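You operate a simulated robot arm through the tools that you are given. There is no shell and no other tool.

The job below is to be done with a simulated robot arm. You get a single attempt, and the scene is never put back.

## Task
Lock the large turntable at ONE, then shut and latch the blue case.
Fine: turn it to ONE and lock it with the lock knob before moving lid or latch.

Only the result counts: the job must be done as asked and must still hold three seconds after the hand-in. Knocking over, shifting, dropping, spilling or breaking anything else fails it. Lids that push on must go on centred and level and be pressed home; caps that screw on are set level and turned clockwise until they are tight.

## Robot
A 7-joint arm with a three-finger gripper, fixed in place. Base frame: the origin is at the foot of the arm, x ahead of it, y to its left, z up. Lengths are in m, angles in degrees, forces in N, time in s.
With the tool pointing down near the work surface it reaches from about 0.42 to 0.9 m from the base axis. Its first joint turns from -166.0 to 166.0 degrees. Payload 2.69 kg.
The TCP is the grasp point between the finger pads, 0.029 m short of the fingertips. In the tool frame z runs along the fingers and y along their closing line. Largest opening 0.12 m; the body of the gripper starts 0.078 m behind the TCP.
Orientation is told as [roll, pitch, yaw] about the base's x, y, z axes, in that order, counted from this pose: with the fingers straight down and closing along the base's y, the tool's x points along the base's -x, its y along +y and its z along -z.

## Interface
- The arm moves only by the tool servo_tool. Its argument "targets" is a list of rows, each a list of 3 entries, a list of its own where there are three numbers: the shift along the base's x, y, z in m, then the turn, a rotation vector about the base's x, y, z in degrees, then the gripper command, from -1 (shut) to 1 (fully open), values between in proportion. In form: [[[x, y, z], [ax, ay, az], gripper], ...]. A call has 1 to 20 rows; each row shifts and turns the commanded pose from where the row before left it. Rows are played at 5 a second. More than 0.05 m and 8.6 degrees between two rows, or a gripper value outside its range, and nothing of the call is played. A pose out of reach is approached as far as the arm can. The call stops where the force on the tool passes 90 N (or 10 N more than at its start, if that is more) or the arm is blocked; 0.2 s more then pass. Each finger halts on what it meets, pressing with about 40 N; the grip force reading is that of the motor and also rises with nothing between the fingers. The clock runs only during rows and for 0.2 s after the last one: add rows that do not move to give the fingers time. It gives the time, the measured TCP pose, the force on the tool (base axes), the opening and the grip force at its end, in the units of the frame above (readings bear some noise), with the torque about the TCP (base axes, N m) and any sound that the robot's microphone picked up.
- Cameras (640 x 400 px; columns grow to the right, rows downward): "scene" is fixed at [0.2187, -0.499, 1.4148]; the picture's right is [-0.51, -0.86, 0.00], its down [0.26, -0.16, -0.95] and it looks along [0.82, -0.49, 0.30] (base axes); focal length 214 px, centre (320, 200). "wrist" rides on the gripper at [0.063, 0, -0.104] in the tool frame; the picture's right is [0.00, 1.00, 0.00], its down [-0.83, 0.00, -0.56] and it looks along [-0.56, 0.00, 0.83] (tool axes); focal length 275 px, centre (320, 200). There is no depth. A picture from a camera that has moved, and an enlarged one, comes with that camera's place and axes in the base frame and with its lens.
- get_image(camera): a new picture of that camera. It takes no simulated time.
- lift_body(by): slides the trunk up (or, below 0, down) by that many m; the arm rides with it, the base frame stays. It gives what a move gives, with no picture.
- zoom(camera, box): a new picture of the part [left, top, right, bottom] of that camera's present view, enlarged. It takes no simulated time.
- sign_off(): hands the job in; it is judged then, once.

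Nothing tells you positions but the pictures and the camera data. Unless the task says otherwise, let go and move clear before handing in.

The tools are called after "Request:" as a command line: name --argument value ..., lists and objects as JSON in quotes. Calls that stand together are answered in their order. servo_tool: Moves the arm, as the interface text tells. Its arguments: {"type":"object","properties":{"targets":{"type":"array","items":{"type":"array"}}},"required":["targets"]} The other tools are called the same way: lift_body (by) slides the trunk up or down; get_image (camera) takes a picture; zoom (camera, box) takes an enlarged picture of a part of a camera's view; sign_off () hands the job in.

At the start:

```text
t: 0.0
position: [0.0578, -0.4021, 1.2204]
orientation: [0.0, 0.0, 0.0]
ft_force: [-0.4, 0.9, 0.5]
wrist_torque: [0.0, -0.01, -0.02]
width: 0.12
grip_force: 0.1
trunk travel left (down, up): [-0.525, 0.061]
```

scene: 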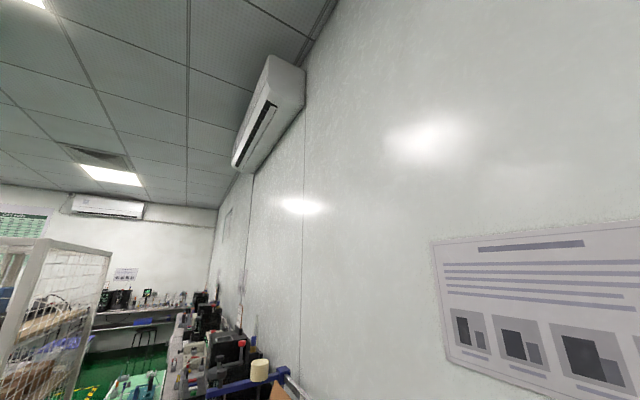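
wrist: 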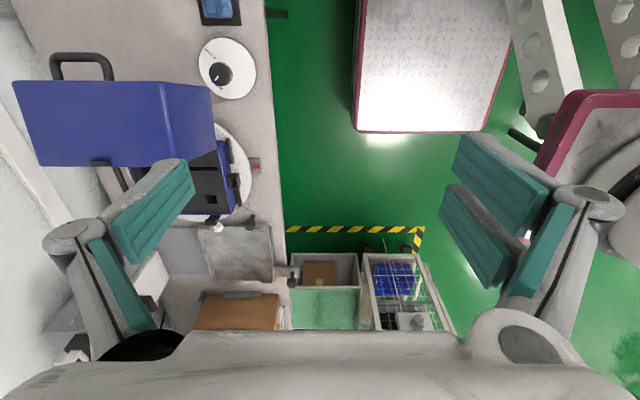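

I see a blue case with an open lid standing on a white turntable on a bench to the robot's right, plus a smaller white dial nearby. I'll look closer before moving.

Request:
zoom --camera "wrist" --box '[0, 0, 300, 190]'

Request:
zoom --camera "wrist" --box '[160, 100, 300, 260]'

Request:
zoom --camera "scene" --box '[100, 250, 320, 400]'

```text
2.11 times, centred on (150, 95) of wrist
camera zoom: at [-0.0054, -0.404, 1.3249], right [0.0, 1.0, 0.0], down [0.83, 0.0, 0.56], along [0.56, 0.0, -0.83], focal length 580 px, centre (678, 421)
```

zoom: 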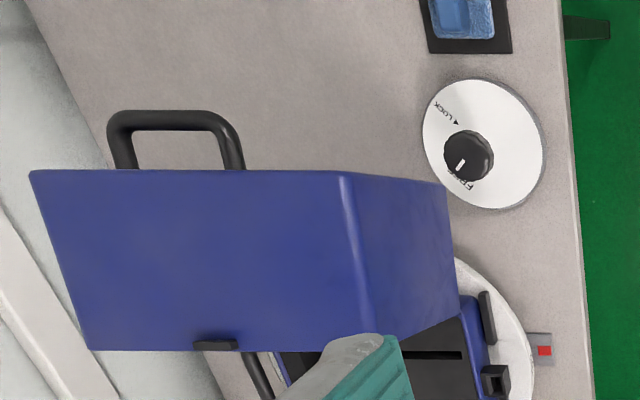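

```text
2.50 times, centred on (230, 180) of wrist
camera zoom: at [-0.0054, -0.404, 1.3249], right [0.0, 1.0, 0.0], down [0.83, 0.0, 0.56], along [0.56, 0.0, -0.83], focal length 688 px, centre (545, 250)
```

zoom: 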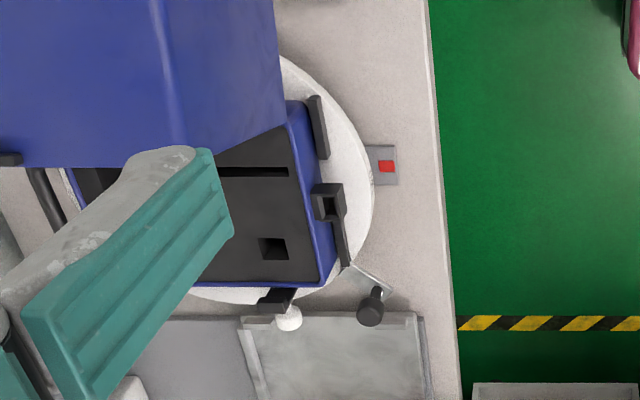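

```text
2.67 times, centred on (210, 325) of scene
camera zoom: at [0.2187, -0.499, 1.4148], right [-0.51, -0.86, 0.0], down [0.26, -0.16, -0.95], along [0.82, -0.49, 0.3], focal length 572 px, centre (613, -133)
```

zoom: 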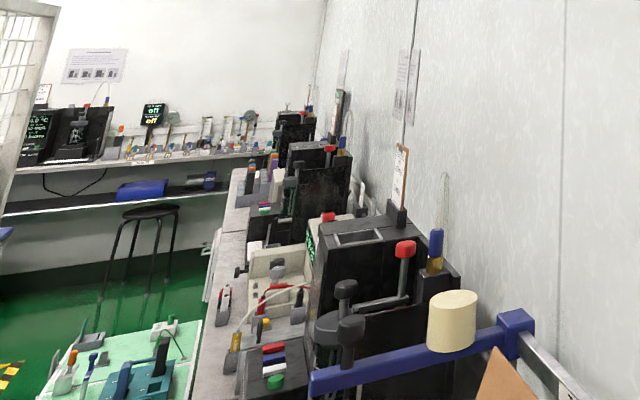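

The dial with LOCK/FREE marks is the lock knob; the case sits on the turntable with its lid open. I'll move sideways at height to get parallax and see the scale marks.

Request:
servo_tool --targets '[[[0, -0.04, 0], [0, 0, 0], 1], [[0, -0.04, 0], [0, 0, 0], 1], [[0, -0.04, 0], [0, 0, 0], 1], [[0, 0, 0], [0, 0, 0], 1]]'

Request:
get_image --camera "wrist"

```text
t: 1.0
position: [0.0582, -0.5212, 1.2229]
orientation: [0.0, 0.0, 0.0]
ft_force: [0.0, 0.1, -0.3]
wrist_torque: [0.02, -0.01, -0.02]
width: 0.1201
grip_force: 0.1
trunk travel left (down, up): [-0.525, 0.061]
```

```text
taken
camera wrist: at [-0.0056, -0.5242, 1.3261], right [0.0, 1.0, 0.0], down [0.83, 0.0, 0.56], along [0.56, 0.0, -0.83], focal length 275 px, centre (320, 200)
```

wrist: 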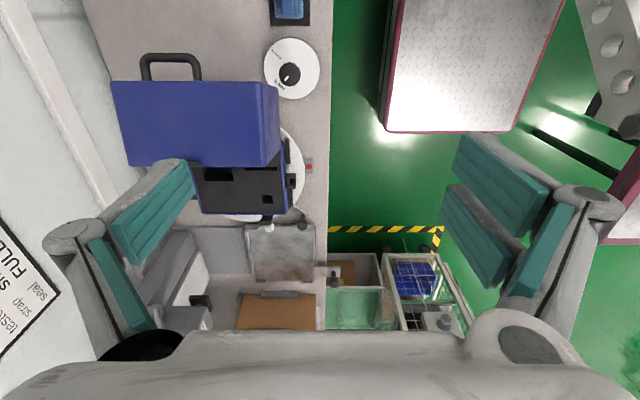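

Request:
zoom --camera "wrist" --box '[180, 110, 340, 250]'

Request:
zoom --camera "wrist" --box '[240, 20, 340, 120]'

Request:
zoom --camera "wrist" --box '[90, 30, 330, 190]'

```text
2.86 times, centred on (260, 180) of wrist
camera zoom: at [-0.0056, -0.5242, 1.3261], right [0.0, 1.0, 0.0], down [0.83, 0.0, 0.56], along [0.56, 0.0, -0.83], focal length 786 px, centre (491, 257)
```

zoom: 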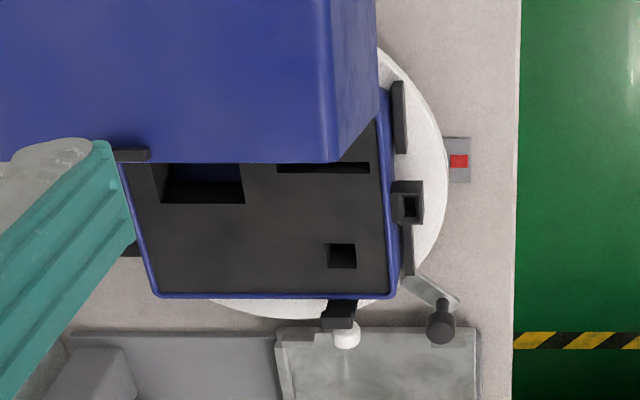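

```text
4.00 times, centred on (290, 70) of wrist
camera zoom: at [-0.0056, -0.5242, 1.3261], right [0.0, 1.0, 0.0], down [0.83, 0.0, 0.56], along [0.56, 0.0, -0.83], focal length 1101 px, centre (440, 720)
```

zoom: 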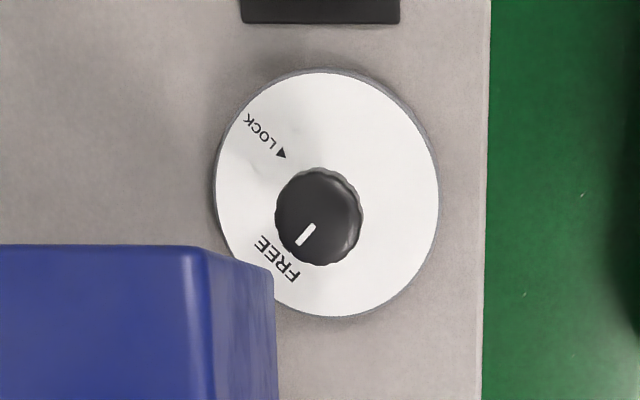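

```text
2.50 times, centred on (210, 110) of wrist
camera zoom: at [-0.0056, -0.5242, 1.3261], right [0.0, 1.0, 0.0], down [0.83, 0.0, 0.56], along [0.56, 0.0, -0.83], focal length 688 px, centre (595, 425)
```

zoom: 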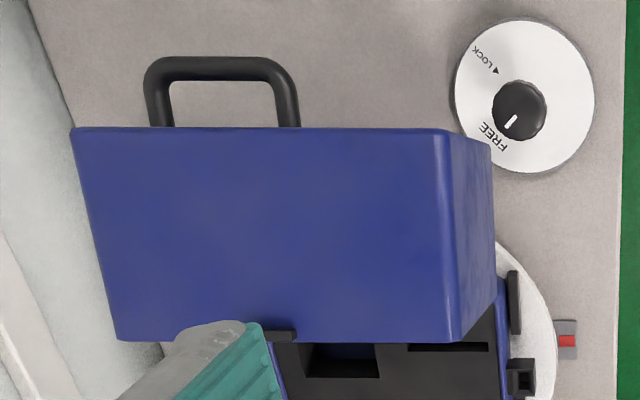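

Request:
servo_tool --targets '[[[0.04, -0.02, 0], [0, 0, 0], 1], [[0.04, -0.02, 0], [0, 0, 0], 1], [[0.04, -0.02, 0], [0, 0, 0], 1], [[0.04, -0.02, 0], [0, 0, 0], 1], [[0, -0.02, 0], [0, 0, 0], 1], [[0, 0, 0], [0, 0, 0], 1]]'

Request:
get_image --camera "wrist"

```text
t: 2.4
position: [0.2193, -0.6226, 1.2217]
orientation: [0.0, 0.1, 0.1]
ft_force: [-0.2, 0.0, -0.8]
wrist_torque: [-0.01, -0.01, 0.03]
width: 0.1198
grip_force: 0.1
trunk travel left (down, up): [-0.525, 0.061]
```

```text
taken
camera wrist: at [0.1545, -0.6241, 1.326], right [0.0, 1.0, 0.0], down [0.83, 0.0, 0.56], along [0.56, 0.0, -0.83], focal length 275 px, centre (320, 200)
```

wrist: 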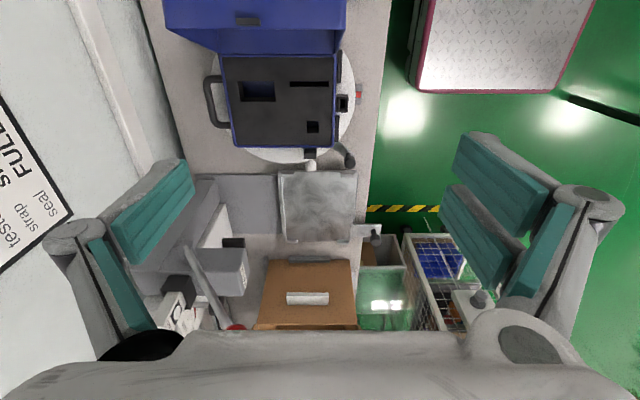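

Request:
zoom --camera "wrist" --box '[150, 0, 400, 200]'

Request:
zoom --camera "wrist" --box '[280, 30, 400, 190]'

Request:
zoom --camera "wrist" --box '[180, 120, 400, 280]'

```text
2.00 times, centred on (275, 100) of wrist
camera zoom: at [0.1545, -0.6241, 1.326], right [0.0, 1.0, 0.0], down [0.83, 0.0, 0.56], along [0.56, 0.0, -0.83], focal length 551 px, centre (410, 400)
```

zoom: 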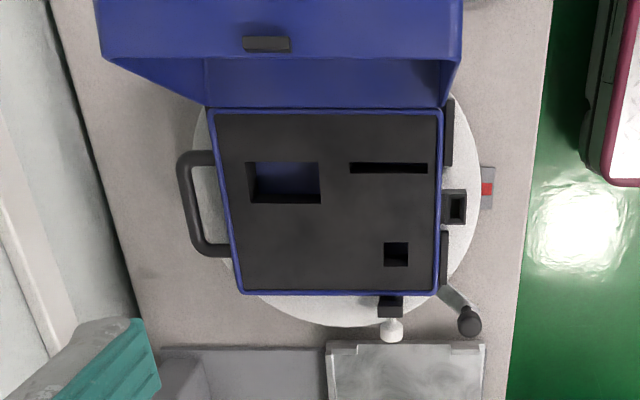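

```text
2.50 times, centred on (340, 110) of wrist
camera zoom: at [0.1545, -0.6241, 1.326], right [0.0, 1.0, 0.0], down [0.83, 0.0, 0.56], along [0.56, 0.0, -0.83], focal length 688 px, centre (270, 425)
```

zoom: 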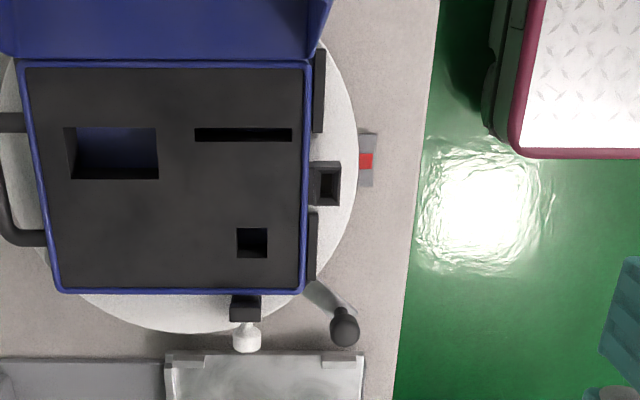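

```text
2.50 times, centred on (290, 200) of wrist
camera zoom: at [0.1545, -0.6241, 1.326], right [0.0, 1.0, 0.0], down [0.83, 0.0, 0.56], along [0.56, 0.0, -0.83], focal length 688 px, centre (395, 200)
```

zoom: 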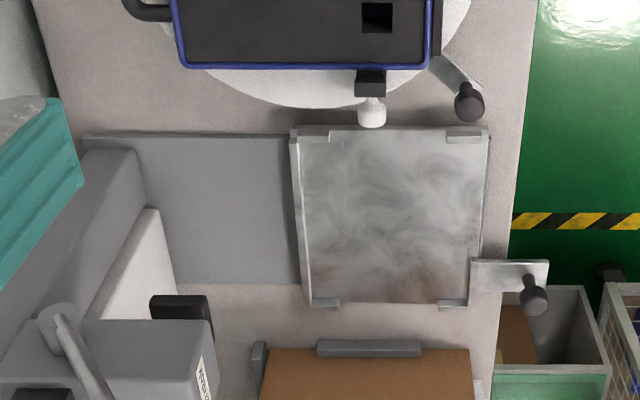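

The case and turntable are at roughly x 0.27, y -0.62, with a red index mark on the aisle side. I'll rotate the tool to look from the aisle toward the wall and find the labels.

Request:
servo_tool --targets '[[[0.01, 0.03, 0], [0, 0, -8.5], 1], [[0.01, 0.03, 0], [0, 0, -8.5], 1], [[0.01, 0.03, 0], [0, 0, -8.5], 1], [[0.01, 0.03, 0], [0, 0, -8.5], 1], [[0.01, 0.03, 0], [0, 0, -8.5], 1], [[0.01, 0.03, 0], [0, 0, -8.5], 1], [[0.01, 0.02, 0], [0, 0, -8.5], 1], [[0, 0, 0], [0, 0, -8.5], 1], [[0, 0, 0], [0, 0, -8.5], 1], [[0, 0, 0], [0, 0, -8.5], 1], [[0, 0, 0], [0, 0, -5], 1], [[0, 0, 0], [0, 0, 0], 1]]'

Request:
get_image --camera "wrist"

```text
t: 5.0
position: [0.2886, -0.4222, 1.2212]
orientation: [0.1, 0.0, -90.2]
ft_force: [-0.1, -0.4, -0.2]
wrist_torque: [-0.01, 0.01, 0.02]
width: 0.1201
grip_force: 0.0
trunk travel left (down, up): [-0.525, 0.061]
```

```text
taken
camera wrist: at [0.2872, -0.3608, 1.325], right [1.0, 0.0, 0.0], down [0.0, -0.83, 0.56], along [0.0, -0.56, -0.83], focal length 275 px, centre (320, 200)
```

wrist: 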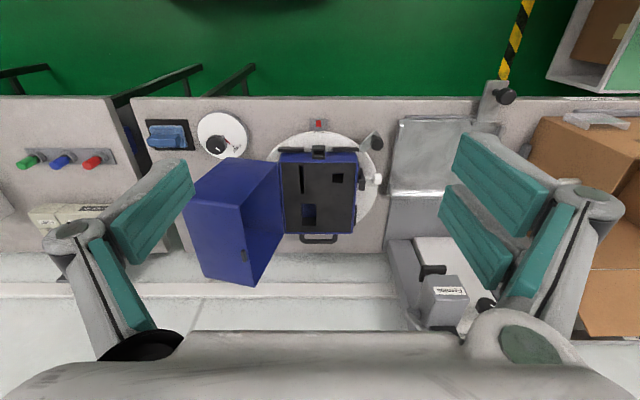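

Request:
zoom --camera "wrist" --box '[240, 100, 400, 260]'

Request:
zoom --camera "wrist" --box '[140, 90, 400, 290]'

```text
2.50 times, centred on (320, 180) of wrist
camera zoom: at [0.2872, -0.3608, 1.325], right [1.0, 0.0, 0.0], down [0.0, -0.83, 0.56], along [0.0, -0.56, -0.83], focal length 688 px, centre (320, 250)
```

zoom: 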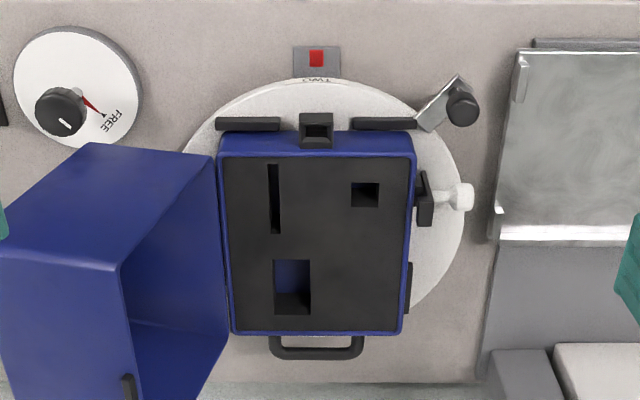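

```text
2.00 times, centred on (270, 190) of wrist
camera zoom: at [0.2872, -0.3608, 1.325], right [1.0, 0.0, 0.0], down [0.0, -0.83, 0.56], along [0.0, -0.56, -0.83], focal length 551 px, centre (420, 220)
```

zoom: 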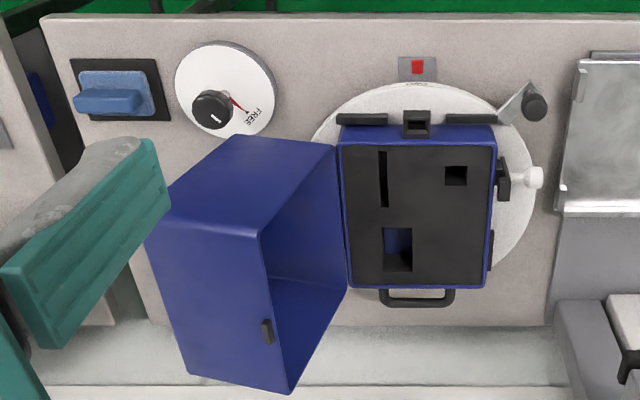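

Request:
servo_tool --targets '[[[0, 0.01, -0.04], [0, 0, 0], 1], [[0, 0.01, -0.04], [0, 0, 0], 1], [[0, 0, -0.04], [0, 0, 0], 1], [[0, 0, -0.04], [0, 0, 0], 1], [[0, 0, 0], [0, 0, 0], 1]]'

Request:
get_image --camera "wrist"

Request:
zoom --camera "wrist" --box '[220, 50, 460, 200]'

```text
t: 6.2
position: [0.2879, -0.4029, 1.0611]
orientation: [0.1, 0.0, -90.0]
ft_force: [0.3, 0.0, -0.5]
wrist_torque: [-0.02, 0.0, -0.01]
width: 0.12
grip_force: 0.2
trunk travel left (down, up): [-0.525, 0.061]
```

```text
taken
camera wrist: at [0.2871, -0.3412, 1.1643], right [1.0, 0.0, 0.0], down [0.0, -0.83, 0.56], along [0.0, -0.56, -0.83], focal length 275 px, centre (320, 200)
```

wrist: 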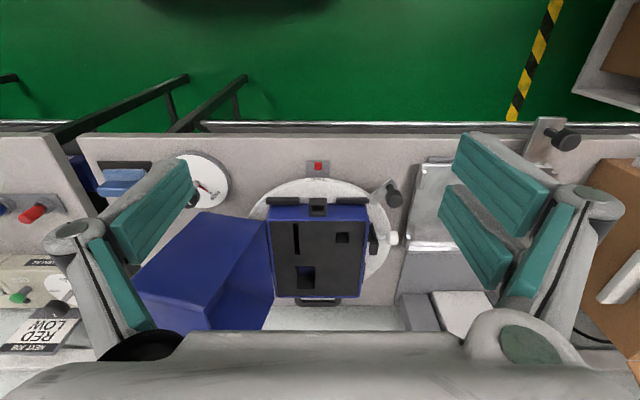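

```text
2.67 times, centred on (340, 125) of wrist
camera zoom: at [0.2871, -0.3412, 1.1643], right [1.0, 0.0, 0.0], down [0.0, -0.83, 0.56], along [0.0, -0.56, -0.83], focal length 734 px, centre (267, 400)
```

zoom: 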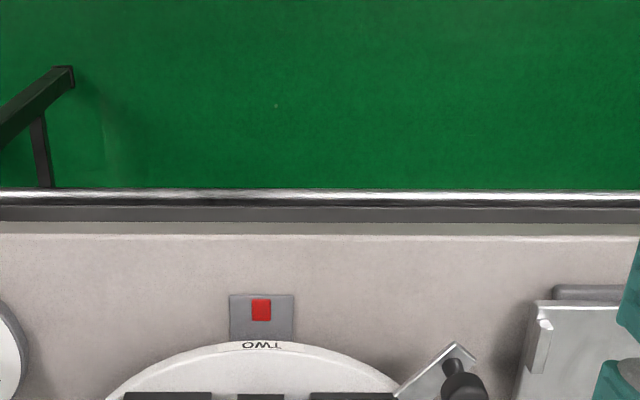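

The turntable now sits at TWO on the index. I'll look from the far (+x) side to find ONE and see the front latch.

Request:
servo_tool --targets '[[[0.02, 0, 0.04], [0, 0, -8.5], 1], [[0.03, -0.01, 0.03], [0, 0, -8.5], 1], [[0.04, -0.01, 0.02], [0, 0, -8.5], 1], [[0.04, -0.02, 0.0], [0, 0, -8.5], 1], [[0.04, -0.02, 0.0], [0, 0, -8.5], 1], [[0.04, -0.02, 0], [0, 0, -8.5], 1], [[0.03, -0.02, 0], [0, 0, -8.5], 1], [[0.02, -0.02, 0], [0, 0, -8.5], 1], [[0, -0.02, 0], [0, 0, -8.5], 1], [[0, -0.02, 0], [0, 0, -8.5], 1], [[0, -0.02, 0], [0, 0, -5], 1], [[0, -0.02, 0], [0, 0, 0], 1], [[0, 0, 0], [0, 0, 0], 1]]'

Request:
get_image --camera "wrist"

```text
t: 9.0
position: [0.5474, -0.6016, 1.1513]
orientation: [-0.1, 0.1, 179.9]
ft_force: [0.1, 1.0, -0.7]
wrist_torque: [-0.01, 0.02, 0.0]
width: 0.12
grip_force: 0.1
trunk travel left (down, up): [-0.525, 0.061]
```

```text
taken
camera wrist: at [0.6104, -0.6034, 1.2545], right [0.0, -1.0, 0.0], down [-0.83, 0.0, 0.56], along [-0.56, 0.0, -0.83], focal length 275 px, centre (320, 200)
```

wrist: 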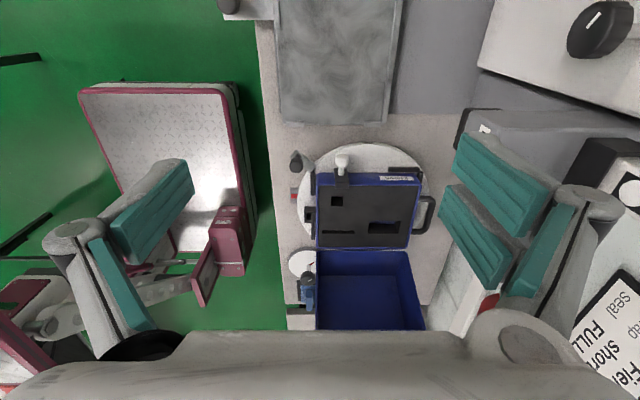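

Request:
zoom --camera "wrist" --box '[270, 120, 450, 260]'

Request:
zoom --camera "wrist" --box '[280, 130, 380, 210]'

Request:
zoom --camera "wrist" --box '[340, 130, 440, 210]'

Request:
zoom --camera "wrist" --box '[270, 220, 450, 340]'

```text
2.86 times, centred on (360, 190) of wrist
camera zoom: at [0.6104, -0.6034, 1.2545], right [0.0, -1.0, 0.0], down [-0.83, 0.0, 0.56], along [-0.56, 0.0, -0.83], focal length 786 px, centre (206, 229)
```

zoom: 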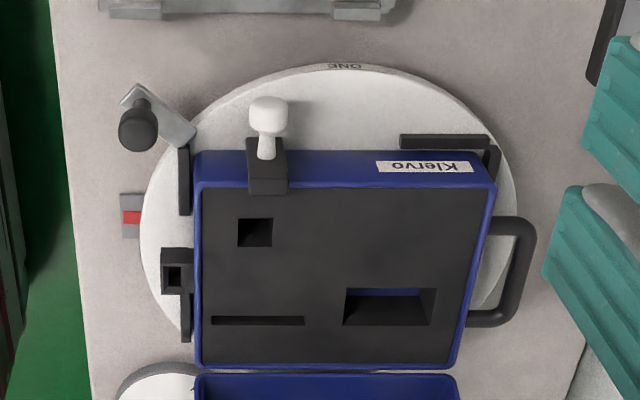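

```text
5.00 times, centred on (330, 170) of wrist
camera zoom: at [0.6104, -0.6034, 1.2545], right [0.0, -1.0, 0.0], down [-0.83, 0.0, 0.56], along [-0.56, 0.0, -0.83], focal length 1376 px, centre (270, 350)
```

zoom: 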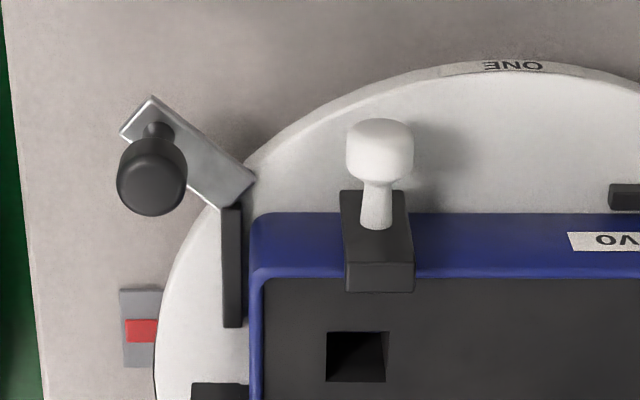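

```text
5.00 times, centred on (390, 170) of wrist
camera zoom: at [0.6104, -0.6034, 1.2545], right [0.0, -1.0, 0.0], down [-0.83, 0.0, 0.56], along [-0.56, 0.0, -0.83], focal length 1376 px, centre (-30, 350)
```

zoom: 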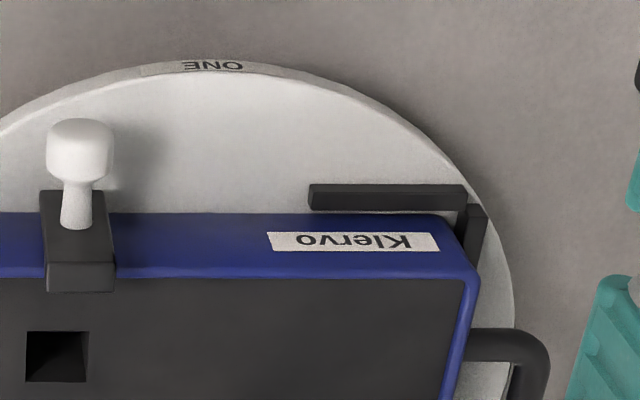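

```text
3.33 times, centred on (360, 280) of wrist
camera zoom: at [0.6104, -0.6034, 1.2545], right [0.0, -1.0, 0.0], down [-0.83, 0.0, 0.56], along [-0.56, 0.0, -0.83], focal length 918 px, centre (187, -67)
```

zoom: 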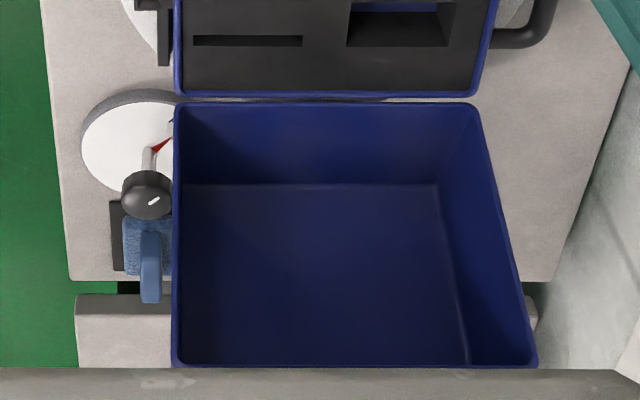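

ONE is on the +x side of the turntable, so it needs a +90° turn (counter-clockwise from above). Before turning I want to check clearance between the open lid and the back wall.

Request:
zoom --camera "wrist" --box '[400, 180, 640, 340]'

Request:
servo_tool --targets '[[[-0.04, 0, 0.03], [0, 0, 0], 1], [[-0.04, 0, 0.03], [0, 0, 0], 1], [[-0.04, 0, 0.02], [0, 0, 0], 1], [[-0.04, 0, 0], [0, 0, 0], 1], [[-0.04, 0, 0], [0, 0, 0], 1], [[0, 0, 0], [0, 0, 0], 1]]'

Request:
get_image --camera "wrist"

```text
2.50 times, centred on (520, 260) of wrist
camera zoom: at [0.6104, -0.6034, 1.2545], right [0.0, -1.0, 0.0], down [-0.83, 0.0, 0.56], along [-0.56, 0.0, -0.83], focal length 688 px, centre (-180, 50)
```

zoom: 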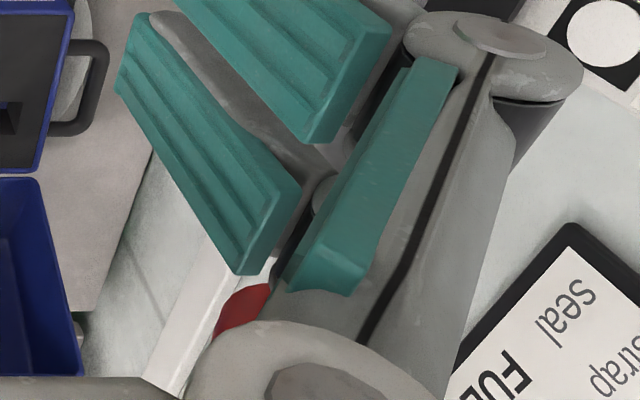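

```text
t: 10.4
position: [0.3486, -0.603, 1.2301]
orientation: [0.0, 0.0, 180.0]
ft_force: [0.2, 1.0, 0.9]
wrist_torque: [0.03, 0.0, -0.02]
width: 0.1199
grip_force: 0.1
trunk travel left (down, up): [-0.525, 0.061]
```

```text
taken
camera wrist: at [0.4106, -0.6035, 1.3335], right [0.0, -1.0, 0.0], down [-0.83, 0.0, 0.56], along [-0.56, 0.0, -0.83], focal length 275 px, centre (320, 200)
```

wrist: 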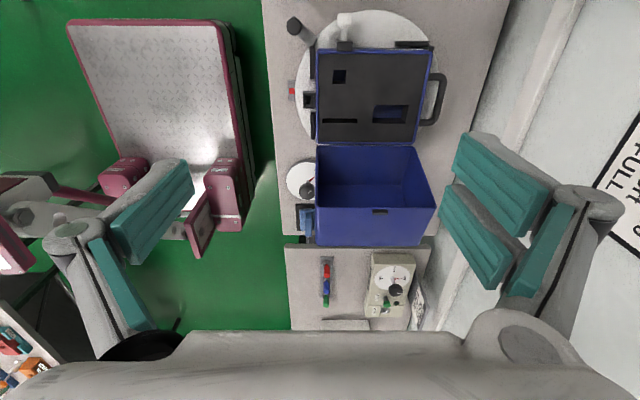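

Request:
zoom --camera "wrist" --box '[400, 0, 640, 150]'

Request:
servo_tool --targets '[[[0, -0.04, 0], [0, 0, 0], 1], [[0, -0.04, 0], [0, 0, 0], 1], [[0, -0.04, 0], [0, 0, 0], 1], [[0, 0, 0], [0, 0, 0], 1]]'

Request:
get_image --camera "wrist"

Request:
zoom --camera "wrist" --box '[320, 0, 560, 150]'

```text
2.67 times, centred on (520, 75) of wrist
camera zoom: at [0.4106, -0.6035, 1.3335], right [0.0, -1.0, 0.0], down [-0.83, 0.0, 0.56], along [-0.56, 0.0, -0.83], focal length 734 px, centre (-213, 533)
```

zoom: 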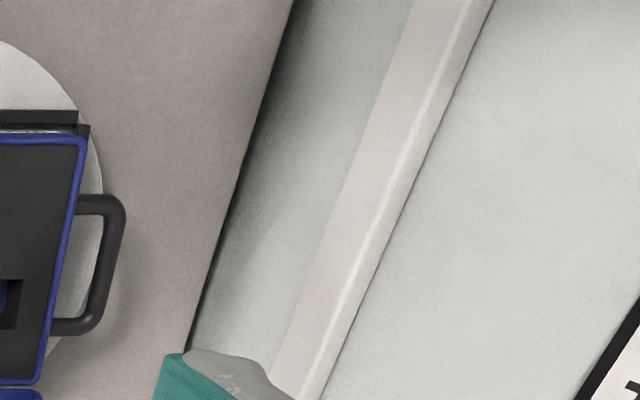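

```text
t: 11.4
position: [0.3452, -0.6852, 1.2245]
orientation: [-0.1, 0.0, 179.9]
ft_force: [-0.7, -0.8, 0.2]
wrist_torque: [0.0, -0.03, 0.02]
width: 0.1202
grip_force: 0.1
out of reach, approached as far as the arm can: row 3
trunk travel left (down, up): [-0.525, 0.061]
```

```text
taken
camera wrist: at [0.4078, -0.6866, 1.3286], right [0.0, -1.0, 0.0], down [-0.83, 0.0, 0.56], along [-0.56, 0.0, -0.83], focal length 275 px, centre (320, 200)
```

wrist: 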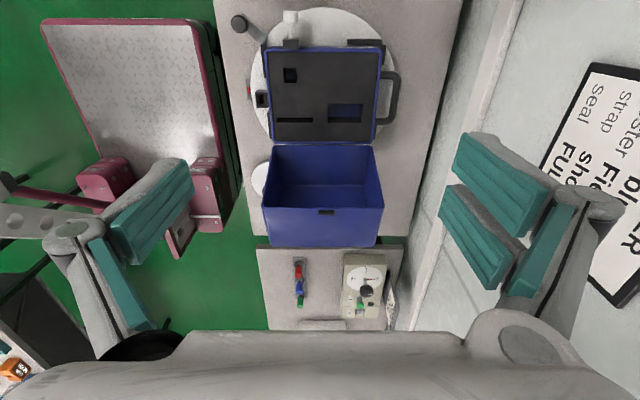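

```text
2.67 times, centred on (440, 75) of wrist
camera zoom: at [0.4078, -0.6866, 1.3286], right [0.0, -1.0, 0.0], down [-0.83, 0.0, 0.56], along [-0.56, 0.0, -0.83], focal length 734 px, centre (0, 533)
```

zoom: 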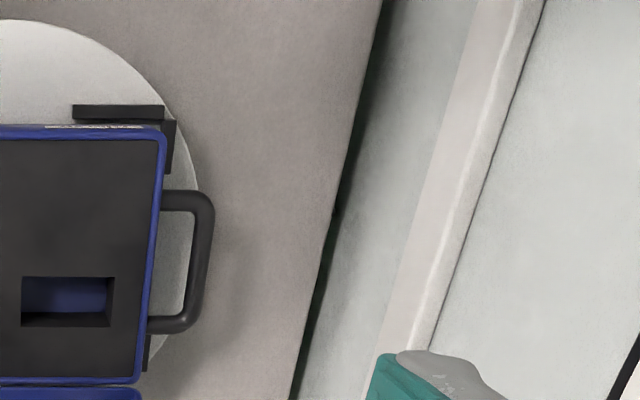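

Bench top is z≈0.75, turntable centre ≈(0.284,-0.694), crank knob ≈(0.397,-0.562) with top ≈0.83; the open lid should just clear the wall on a +90° turn. I'll move over the crank knob with the fingers closing tangentially.

Request:
servo_tool --targets '[[[0.01, 0.03, 0], [0, 0, 8], 1], [[0.01, 0.03, 0], [0, 0, 8], 1], [[0.01, 0.03, -0.01], [0, 0, 8], 1], [[0.01, 0.02, -0.03], [0, 0, 8], 1], [[0.01, 0.01, -0.04], [0, 0, 8], 1], [[0, 0, -0.04], [0, 0, 8], 1], [[0, 0, -0.04], [0, 0, 1], 1], [[0, 0, 0], [0, 0, 0], 1]]'

Request:
get_image --camera "wrist"

```text
t: 13.2
position: [0.3957, -0.5639, 1.0662]
orientation: [0.1, 0.0, -131.0]
ft_force: [0.5, -0.4, -0.8]
wrist_torque: [0.0, -0.02, -0.03]
width: 0.1199
grip_force: 0.0
trunk travel left (down, up): [-0.525, 0.061]
```

```text
taken
camera wrist: at [0.4366, -0.5184, 1.1702], right [0.76, -0.65, 0.0], down [-0.54, -0.63, 0.56], along [-0.36, -0.42, -0.83], focal length 275 px, centre (320, 200)
```

wrist: 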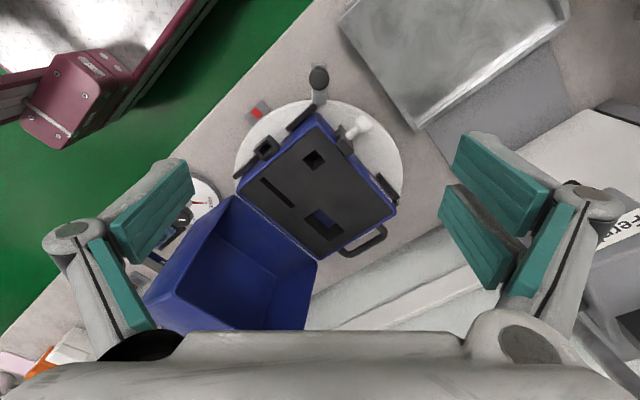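

Request:
zoom --camera "wrist" --box '[260, 50, 380, 130]'

Request:
zoom --camera "wrist" --box '[230, 90, 410, 210]'

```text
5.00 times, centred on (320, 90) of wrist
camera zoom: at [0.4366, -0.5184, 1.1702], right [0.76, -0.65, 0.0], down [-0.54, -0.63, 0.56], along [-0.36, -0.42, -0.83], focal length 1376 px, centre (320, 750)
```

zoom: 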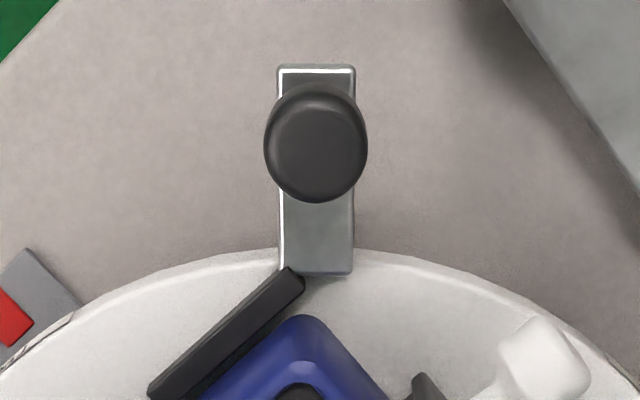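

```text
3.33 times, centred on (320, 150) of wrist
camera zoom: at [0.4366, -0.5184, 1.1702], right [0.76, -0.65, 0.0], down [-0.54, -0.63, 0.56], along [-0.36, -0.42, -0.83], focal length 918 px, centre (320, 367)
```

zoom: 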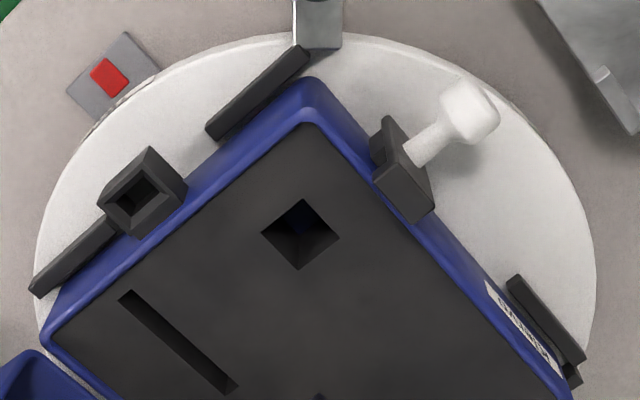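

The knob is centred between the fingers. I'll half-close the gripper and descend around it in steps.

Request:
servo_tool --targets '[[[0.002, 0, -0.04], [0, 0, 0], 0], [[0, 0, -0.04], [0, 0, 0], 0], [[0, 0, -0.04], [0, 0, 0], 0], [[0, 0, -0.04], [0, 0, 0], 0], [[0, 0, -0.03], [0, 0, 0], 0], [[0, 0, -0.02], [0, 0, 0], 0], [[0, 0, -0.02], [0, 0, 0], 0], [[0, 0, 0], [0, 0, 0], 0]]'

Request:
get_image --camera "wrist"

```text
t: 15.0
position: [0.3973, -0.5647, 0.8344]
orientation: [0.1, 0.0, -131.0]
ft_force: [-0.4, -0.4, -0.3]
wrist_torque: [0.01, 0.01, -0.04]
width: 0.0601
grip_force: 0.1
trunk travel left (down, up): [-0.525, 0.061]
```

```text
taken
camera wrist: at [0.4387, -0.5183, 0.9394], right [0.76, -0.65, 0.0], down [-0.54, -0.63, 0.56], along [-0.36, -0.42, -0.83], focal length 275 px, centre (320, 200)
```

wrist: 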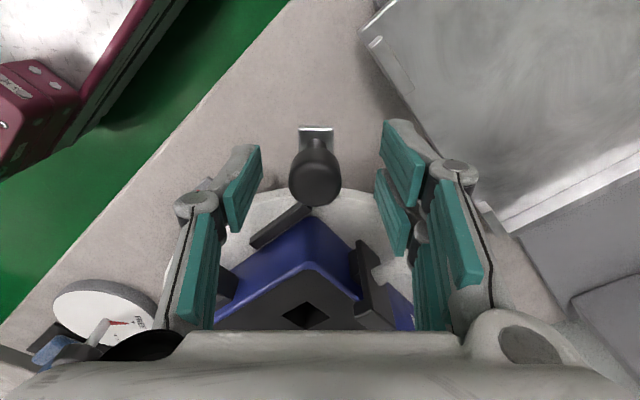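

Request:
servo_tool --targets '[[[0, 0, -0.01], [0, 0, 0], 0], [[0, 0, -0.01], [0, 0, 0], 0], [[0, 0, 0], [0, 0, 0], -0.3], [[0, 0, 0], [0, 0, 0], -0.65], [[0, 0, 0], [0, 0, 0], -0.65]]'

Request:
get_image --camera "wrist"

```text
t: 16.2
position: [0.3965, -0.5623, 0.8154]
orientation: [0.0, 0.0, -131.0]
ft_force: [-1.4, 1.6, 0.0]
wrist_torque: [-0.02, -0.03, -0.02]
width: 0.0225
grip_force: 1.1
trunk travel left (down, up): [-0.525, 0.061]
```

```text
taken
camera wrist: at [0.4382, -0.5179, 0.9196], right [0.76, -0.65, 0.0], down [-0.54, -0.63, 0.56], along [-0.36, -0.42, -0.83], focal length 275 px, centre (320, 200)
```

wrist: 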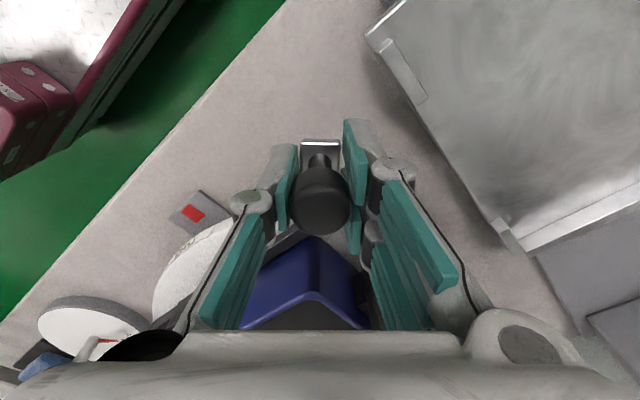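

The fingers are on the knob. I'll start the arc with the first 20° and check forces.

Request:
servo_tool --targets '[[[0, 0, 0], [0, 0, 0], -0.75], [[-0.0119, 0.0093, 0], [0, 0, 5], -0.75], [[-0.0127, 0.0082, 0], [0, 0, 5], -0.75], [[-0.0133, 0.0071, 0], [0, 0, 5], -0.75], [[-0.0139, 0.0059, 0], [0, 0, 5], -0.75], [[0, 0, 0], [0, 0, 0], -0.75]]'

Request:
get_image --camera "wrist"

```text
t: 17.6
position: [0.3448, -0.5331, 0.8152]
orientation: [-0.1, 0.1, -110.9]
ft_force: [3.3, 5.8, -8.1]
wrist_torque: [-0.13, 0.0, 0.01]
width: 0.0211
grip_force: 45.0
trunk travel left (down, up): [-0.525, 0.061]
```

```text
taken
camera wrist: at [0.3679, -0.4751, 0.9197], right [0.94, -0.35, 0.0], down [-0.29, -0.78, 0.55], along [-0.2, -0.52, -0.83], focal length 275 px, centre (320, 200)
```

wrist: 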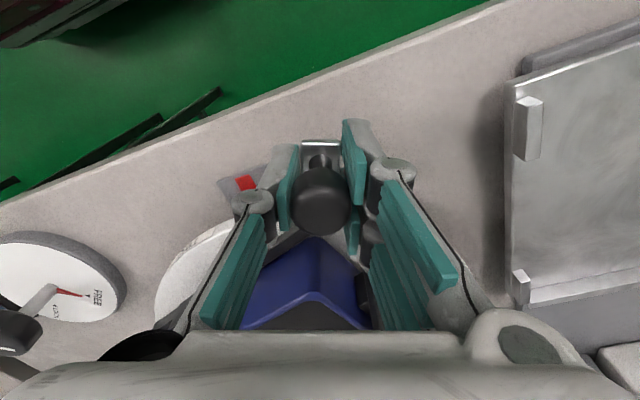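

Request:
servo_tool --targets '[[[-0.0143, 0.0047, 0], [0, 0, 5], -0.75], [[-0.0147, 0.0034, 0], [0, 0, 5], -0.75], [[-0.015, 0.0021, 0], [0, 0, 5], -0.75], [[-0.015, 0.0008, 0], [0, 0, 5], -0.75], [[-0.0151, -0.0005, 0], [0, 0, 5], -0.75], [[0, 0, 0], [0, 0, 0], -0.75]]'

Request:
get_image --camera "wrist"

```text
t: 19.0
position: [0.2714, -0.522, 0.8169]
orientation: [0.0, 0.3, -85.9]
ft_force: [0.1, 17.7, -5.7]
wrist_torque: [0.17, -0.11, 0.23]
width: 0.0212
grip_force: 44.8
trunk travel left (down, up): [-0.525, 0.061]
```

```text
taken
camera wrist: at [0.266, -0.4603, 0.9198], right [1.0, 0.08, 0.0], down [0.06, -0.83, 0.55], along [0.04, -0.55, -0.83], focal length 275 px, centre (320, 200)
```

wrist: 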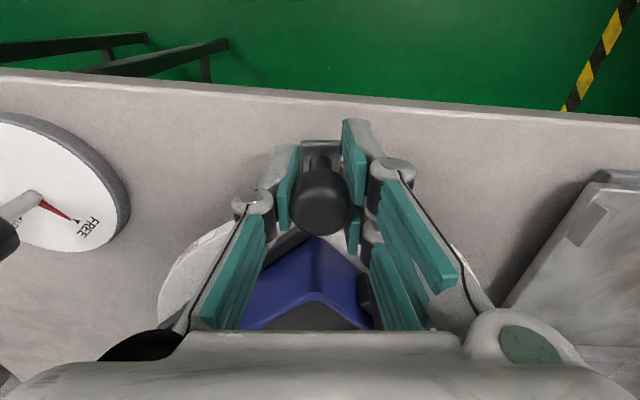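

Request:
servo_tool --targets '[[[-0.015, 0.0, 0], [0, 0, 5], -0.75], [[-0.0148, -0.0021, 0], [0, 0, 5], -0.75], [[-0.0144, -0.0044, 0], [0, 0, 5], -0.75], [[0, 0, 0], [0, 0, 0], -0.75]]'

Request:
get_image --camera "wrist"

```text
t: 20.0
position: [0.2281, -0.5308, 0.8163]
orientation: [-0.1, -0.2, -70.9]
ft_force: [0.6, -1.0, -16.8]
wrist_torque: [-0.59, -0.58, 0.11]
width: 0.0215
grip_force: 44.7
trunk travel left (down, up): [-0.525, 0.061]
```

```text
taken
camera wrist: at [0.2064, -0.4724, 0.9196], right [0.94, 0.33, 0.0], down [0.27, -0.78, 0.56], along [0.18, -0.53, -0.83], focal length 275 px, centre (320, 200)
```

wrist: 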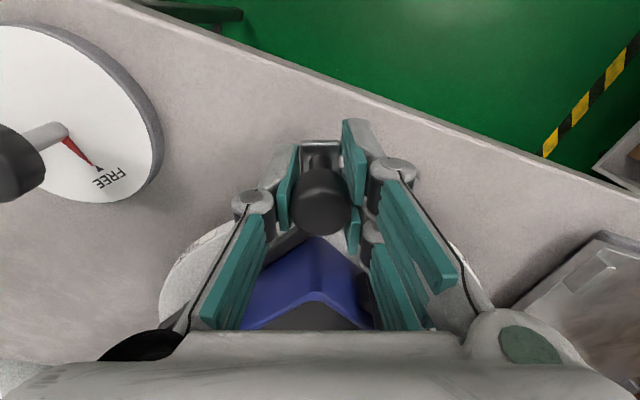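

Request:
servo_tool --targets '[[[-0.014, -0.0056, -0.001], [0, 0, 5], -0.75], [[-0.0135, -0.0069, -0.001], [0, 0, 5], -0.75], [[-0.0128, -0.0079, 0], [0, 0, 5], -0.75], [[0, 0, 0], [0, 0, 0], -0.75]]'

Request:
get_image --camera "wrist"

```text
t: 21.0
position: [0.1876, -0.5514, 0.8155]
orientation: [0.0, -0.1, -55.9]
ft_force: [7.1, -2.4, 18.6]
wrist_torque: [1.21, -0.12, 0.7]
width: 0.0213
grip_force: 45.3
trunk travel left (down, up): [-0.525, 0.061]
```

```text
taken
camera wrist: at [0.1515, -0.5005, 0.9195], right [0.83, 0.56, 0.0], down [0.47, -0.68, 0.56], along [0.31, -0.46, -0.83], focal length 275 px, centre (320, 200)
```

wrist: 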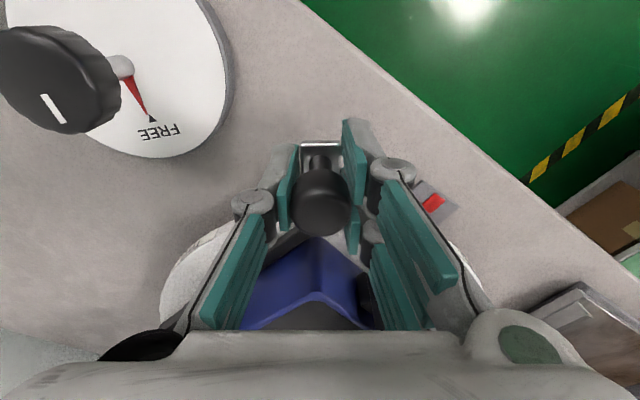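

Request:
servo_tool --targets '[[[-0.012, -0.0091, 0.001], [0, 0, 5], -0.75], [[-0.0113, -0.0101, 0], [0, 0, 5], -0.75], [[-0.0102, -0.011, 0], [0, 0, 5], -0.75], [[0, 0, 0], [0, 0, 0], -0.75]]'

Request:
get_image --camera "wrist"

Request:
zoom --camera "wrist" --box '[360, 170, 520, 280]'

```text
t: 22.0
position: [0.154, -0.5807, 0.8152]
orientation: [0.1, -0.1, -40.8]
ft_force: [14.4, -7.6, 15.7]
wrist_torque: [0.09, -1.1, 0.32]
width: 0.0213
grip_force: 44.9
trunk travel left (down, up): [-0.525, 0.061]
```

```text
taken
camera wrist: at [0.1066, -0.5413, 0.9195], right [0.65, 0.76, 0.0], down [0.63, -0.54, 0.56], along [0.42, -0.36, -0.83], focal length 275 px, centre (320, 200)
```

wrist: 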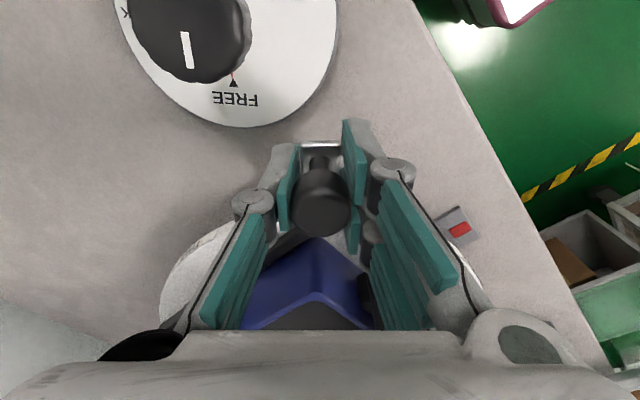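

```text
3.64 times, centred on (440, 225) of wrist
camera zoom: at [0.1066, -0.5413, 0.9195], right [0.65, 0.76, 0.0], down [0.63, -0.54, 0.56], along [0.42, -0.36, -0.83], focal length 1001 px, centre (-116, 109)
```

zoom: 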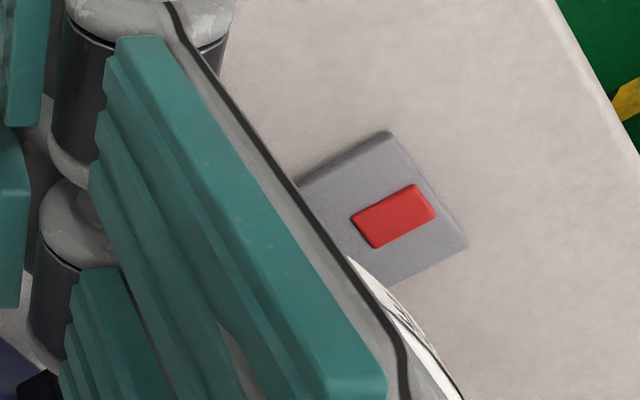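

The table is turned about 90°. I'll release the crank, rise, and check the ONE label against the index.

Request:
servo_tool --targets '[[[0, 0, 0], [0, 0, 0], -0.2], [[0, 0, 0], [0, 0, 0], -0.1], [[0, 0, 0], [0, 0, 0], 0], [[0, 0, 0.03], [0, 0, 0], 0], [[0, 0, 0.04], [0, 0, 0], 0], [[0, 0, 0.04], [0, 0, 0], 0], [[0.02, 0.03, 0.03], [0, 0, -8], 0], [[0.03, 0.03, 0.02], [0, 0, -8], 0], [[0.04, 0.04, 0.0], [0, 0, -8], 0], [[0.04, 0.04, 0], [0, 0, -8], 0], [[0, 0.03, 0], [0, 0, -8], 0], [[0, 0, 0], [0, 0, -8], 0], [[0, 0, 0], [0, 0, -1], 0], [[0, 0, 0], [0, 0, 0], 0]]'

Request:
get_image --camera "wrist"

Request:
zoom --camera "wrist" --box '[280, 130, 380, 200]'

```text
refused: row 9 steps farther than a row can; nothing moved
```

```text
taken
camera wrist: at [0.1066, -0.5413, 0.9195], right [0.65, 0.76, 0.0], down [0.63, -0.54, 0.56], along [0.42, -0.36, -0.83], focal length 275 px, centre (320, 200)
```

wrist: 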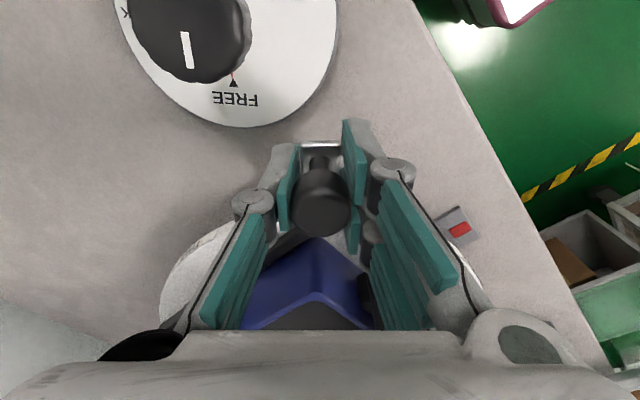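

```text
5.71 times, centred on (330, 165) of wrist
camera zoom: at [0.1066, -0.5413, 0.9195], right [0.65, 0.76, 0.0], down [0.63, -0.54, 0.56], along [0.42, -0.36, -0.83], focal length 1573 px, centre (263, 400)
```

zoom: 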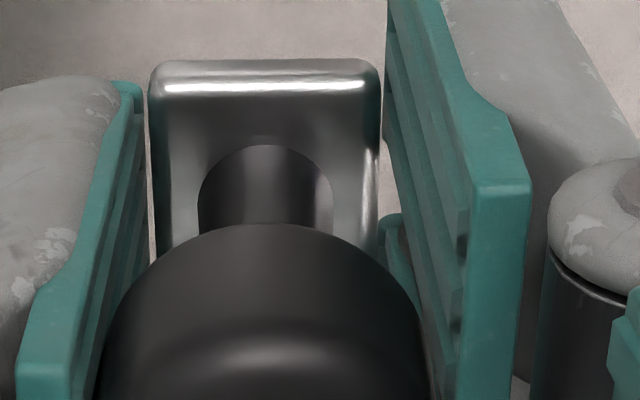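

Request:
servo_tool --targets '[[[0, 0, 0], [0, 0, 0], -0.2], [[0, 0, 0], [0, 0, 0], -0.1], [[0, 0, 0], [0, 0, 0], 0], [[0, 0, 0.03], [0, 0, 0], 0], [[0, 0, 0.04], [0, 0, 0], 0], [[0, 0, 0.04], [0, 0, 0], 0], [[0.02, 0.03, 0.03], [0, 0, -8], 0], [[0.03, 0.03, 0.02], [0, 0, -8], 0], [[0.03, 0.03, 0.0], [0, 0, -8], 0], [[0.03, 0.03, 0], [0, 0, -8], 0], [[0.02, 0.03, 0], [0, 0, -8], 0], [[0, 0.02, 0], [0, 0, -8], 0], [[0, 0, 0], [0, 0, -1], 0], [[0, 0, 0], [0, 0, 0], 0]]'

Request:
get_image --camera "wrist"

Request:
zoom --camera "wrist" --box '[280, 130, 380, 200]'

```text
t: 25.0
position: [0.2831, -0.4104, 0.9761]
orientation: [0.0, 0.0, -90.1]
ft_force: [-0.3, -0.6, 0.4]
wrist_torque: [0.01, 0.02, -0.02]
width: 0.0603
grip_force: 0.0
trunk travel left (down, up): [-0.525, 0.061]
```

```text
taken
camera wrist: at [0.2832, -0.3482, 1.079], right [1.0, 0.0, 0.0], down [0.0, -0.83, 0.56], along [0.0, -0.56, -0.83], focal length 275 px, centre (320, 200)
```

wrist: 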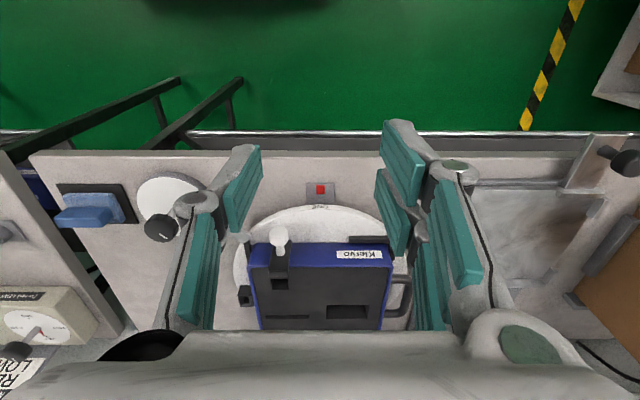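

```text
5.71 times, centred on (330, 165) of wrist
camera zoom: at [0.2832, -0.3482, 1.079], right [1.0, 0.0, 0.0], down [0.0, -0.83, 0.56], along [0.0, -0.56, -0.83], focal length 1573 px, centre (263, 400)
```

zoom: 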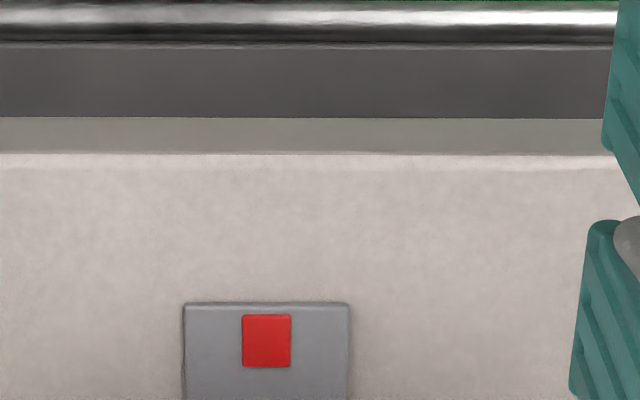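

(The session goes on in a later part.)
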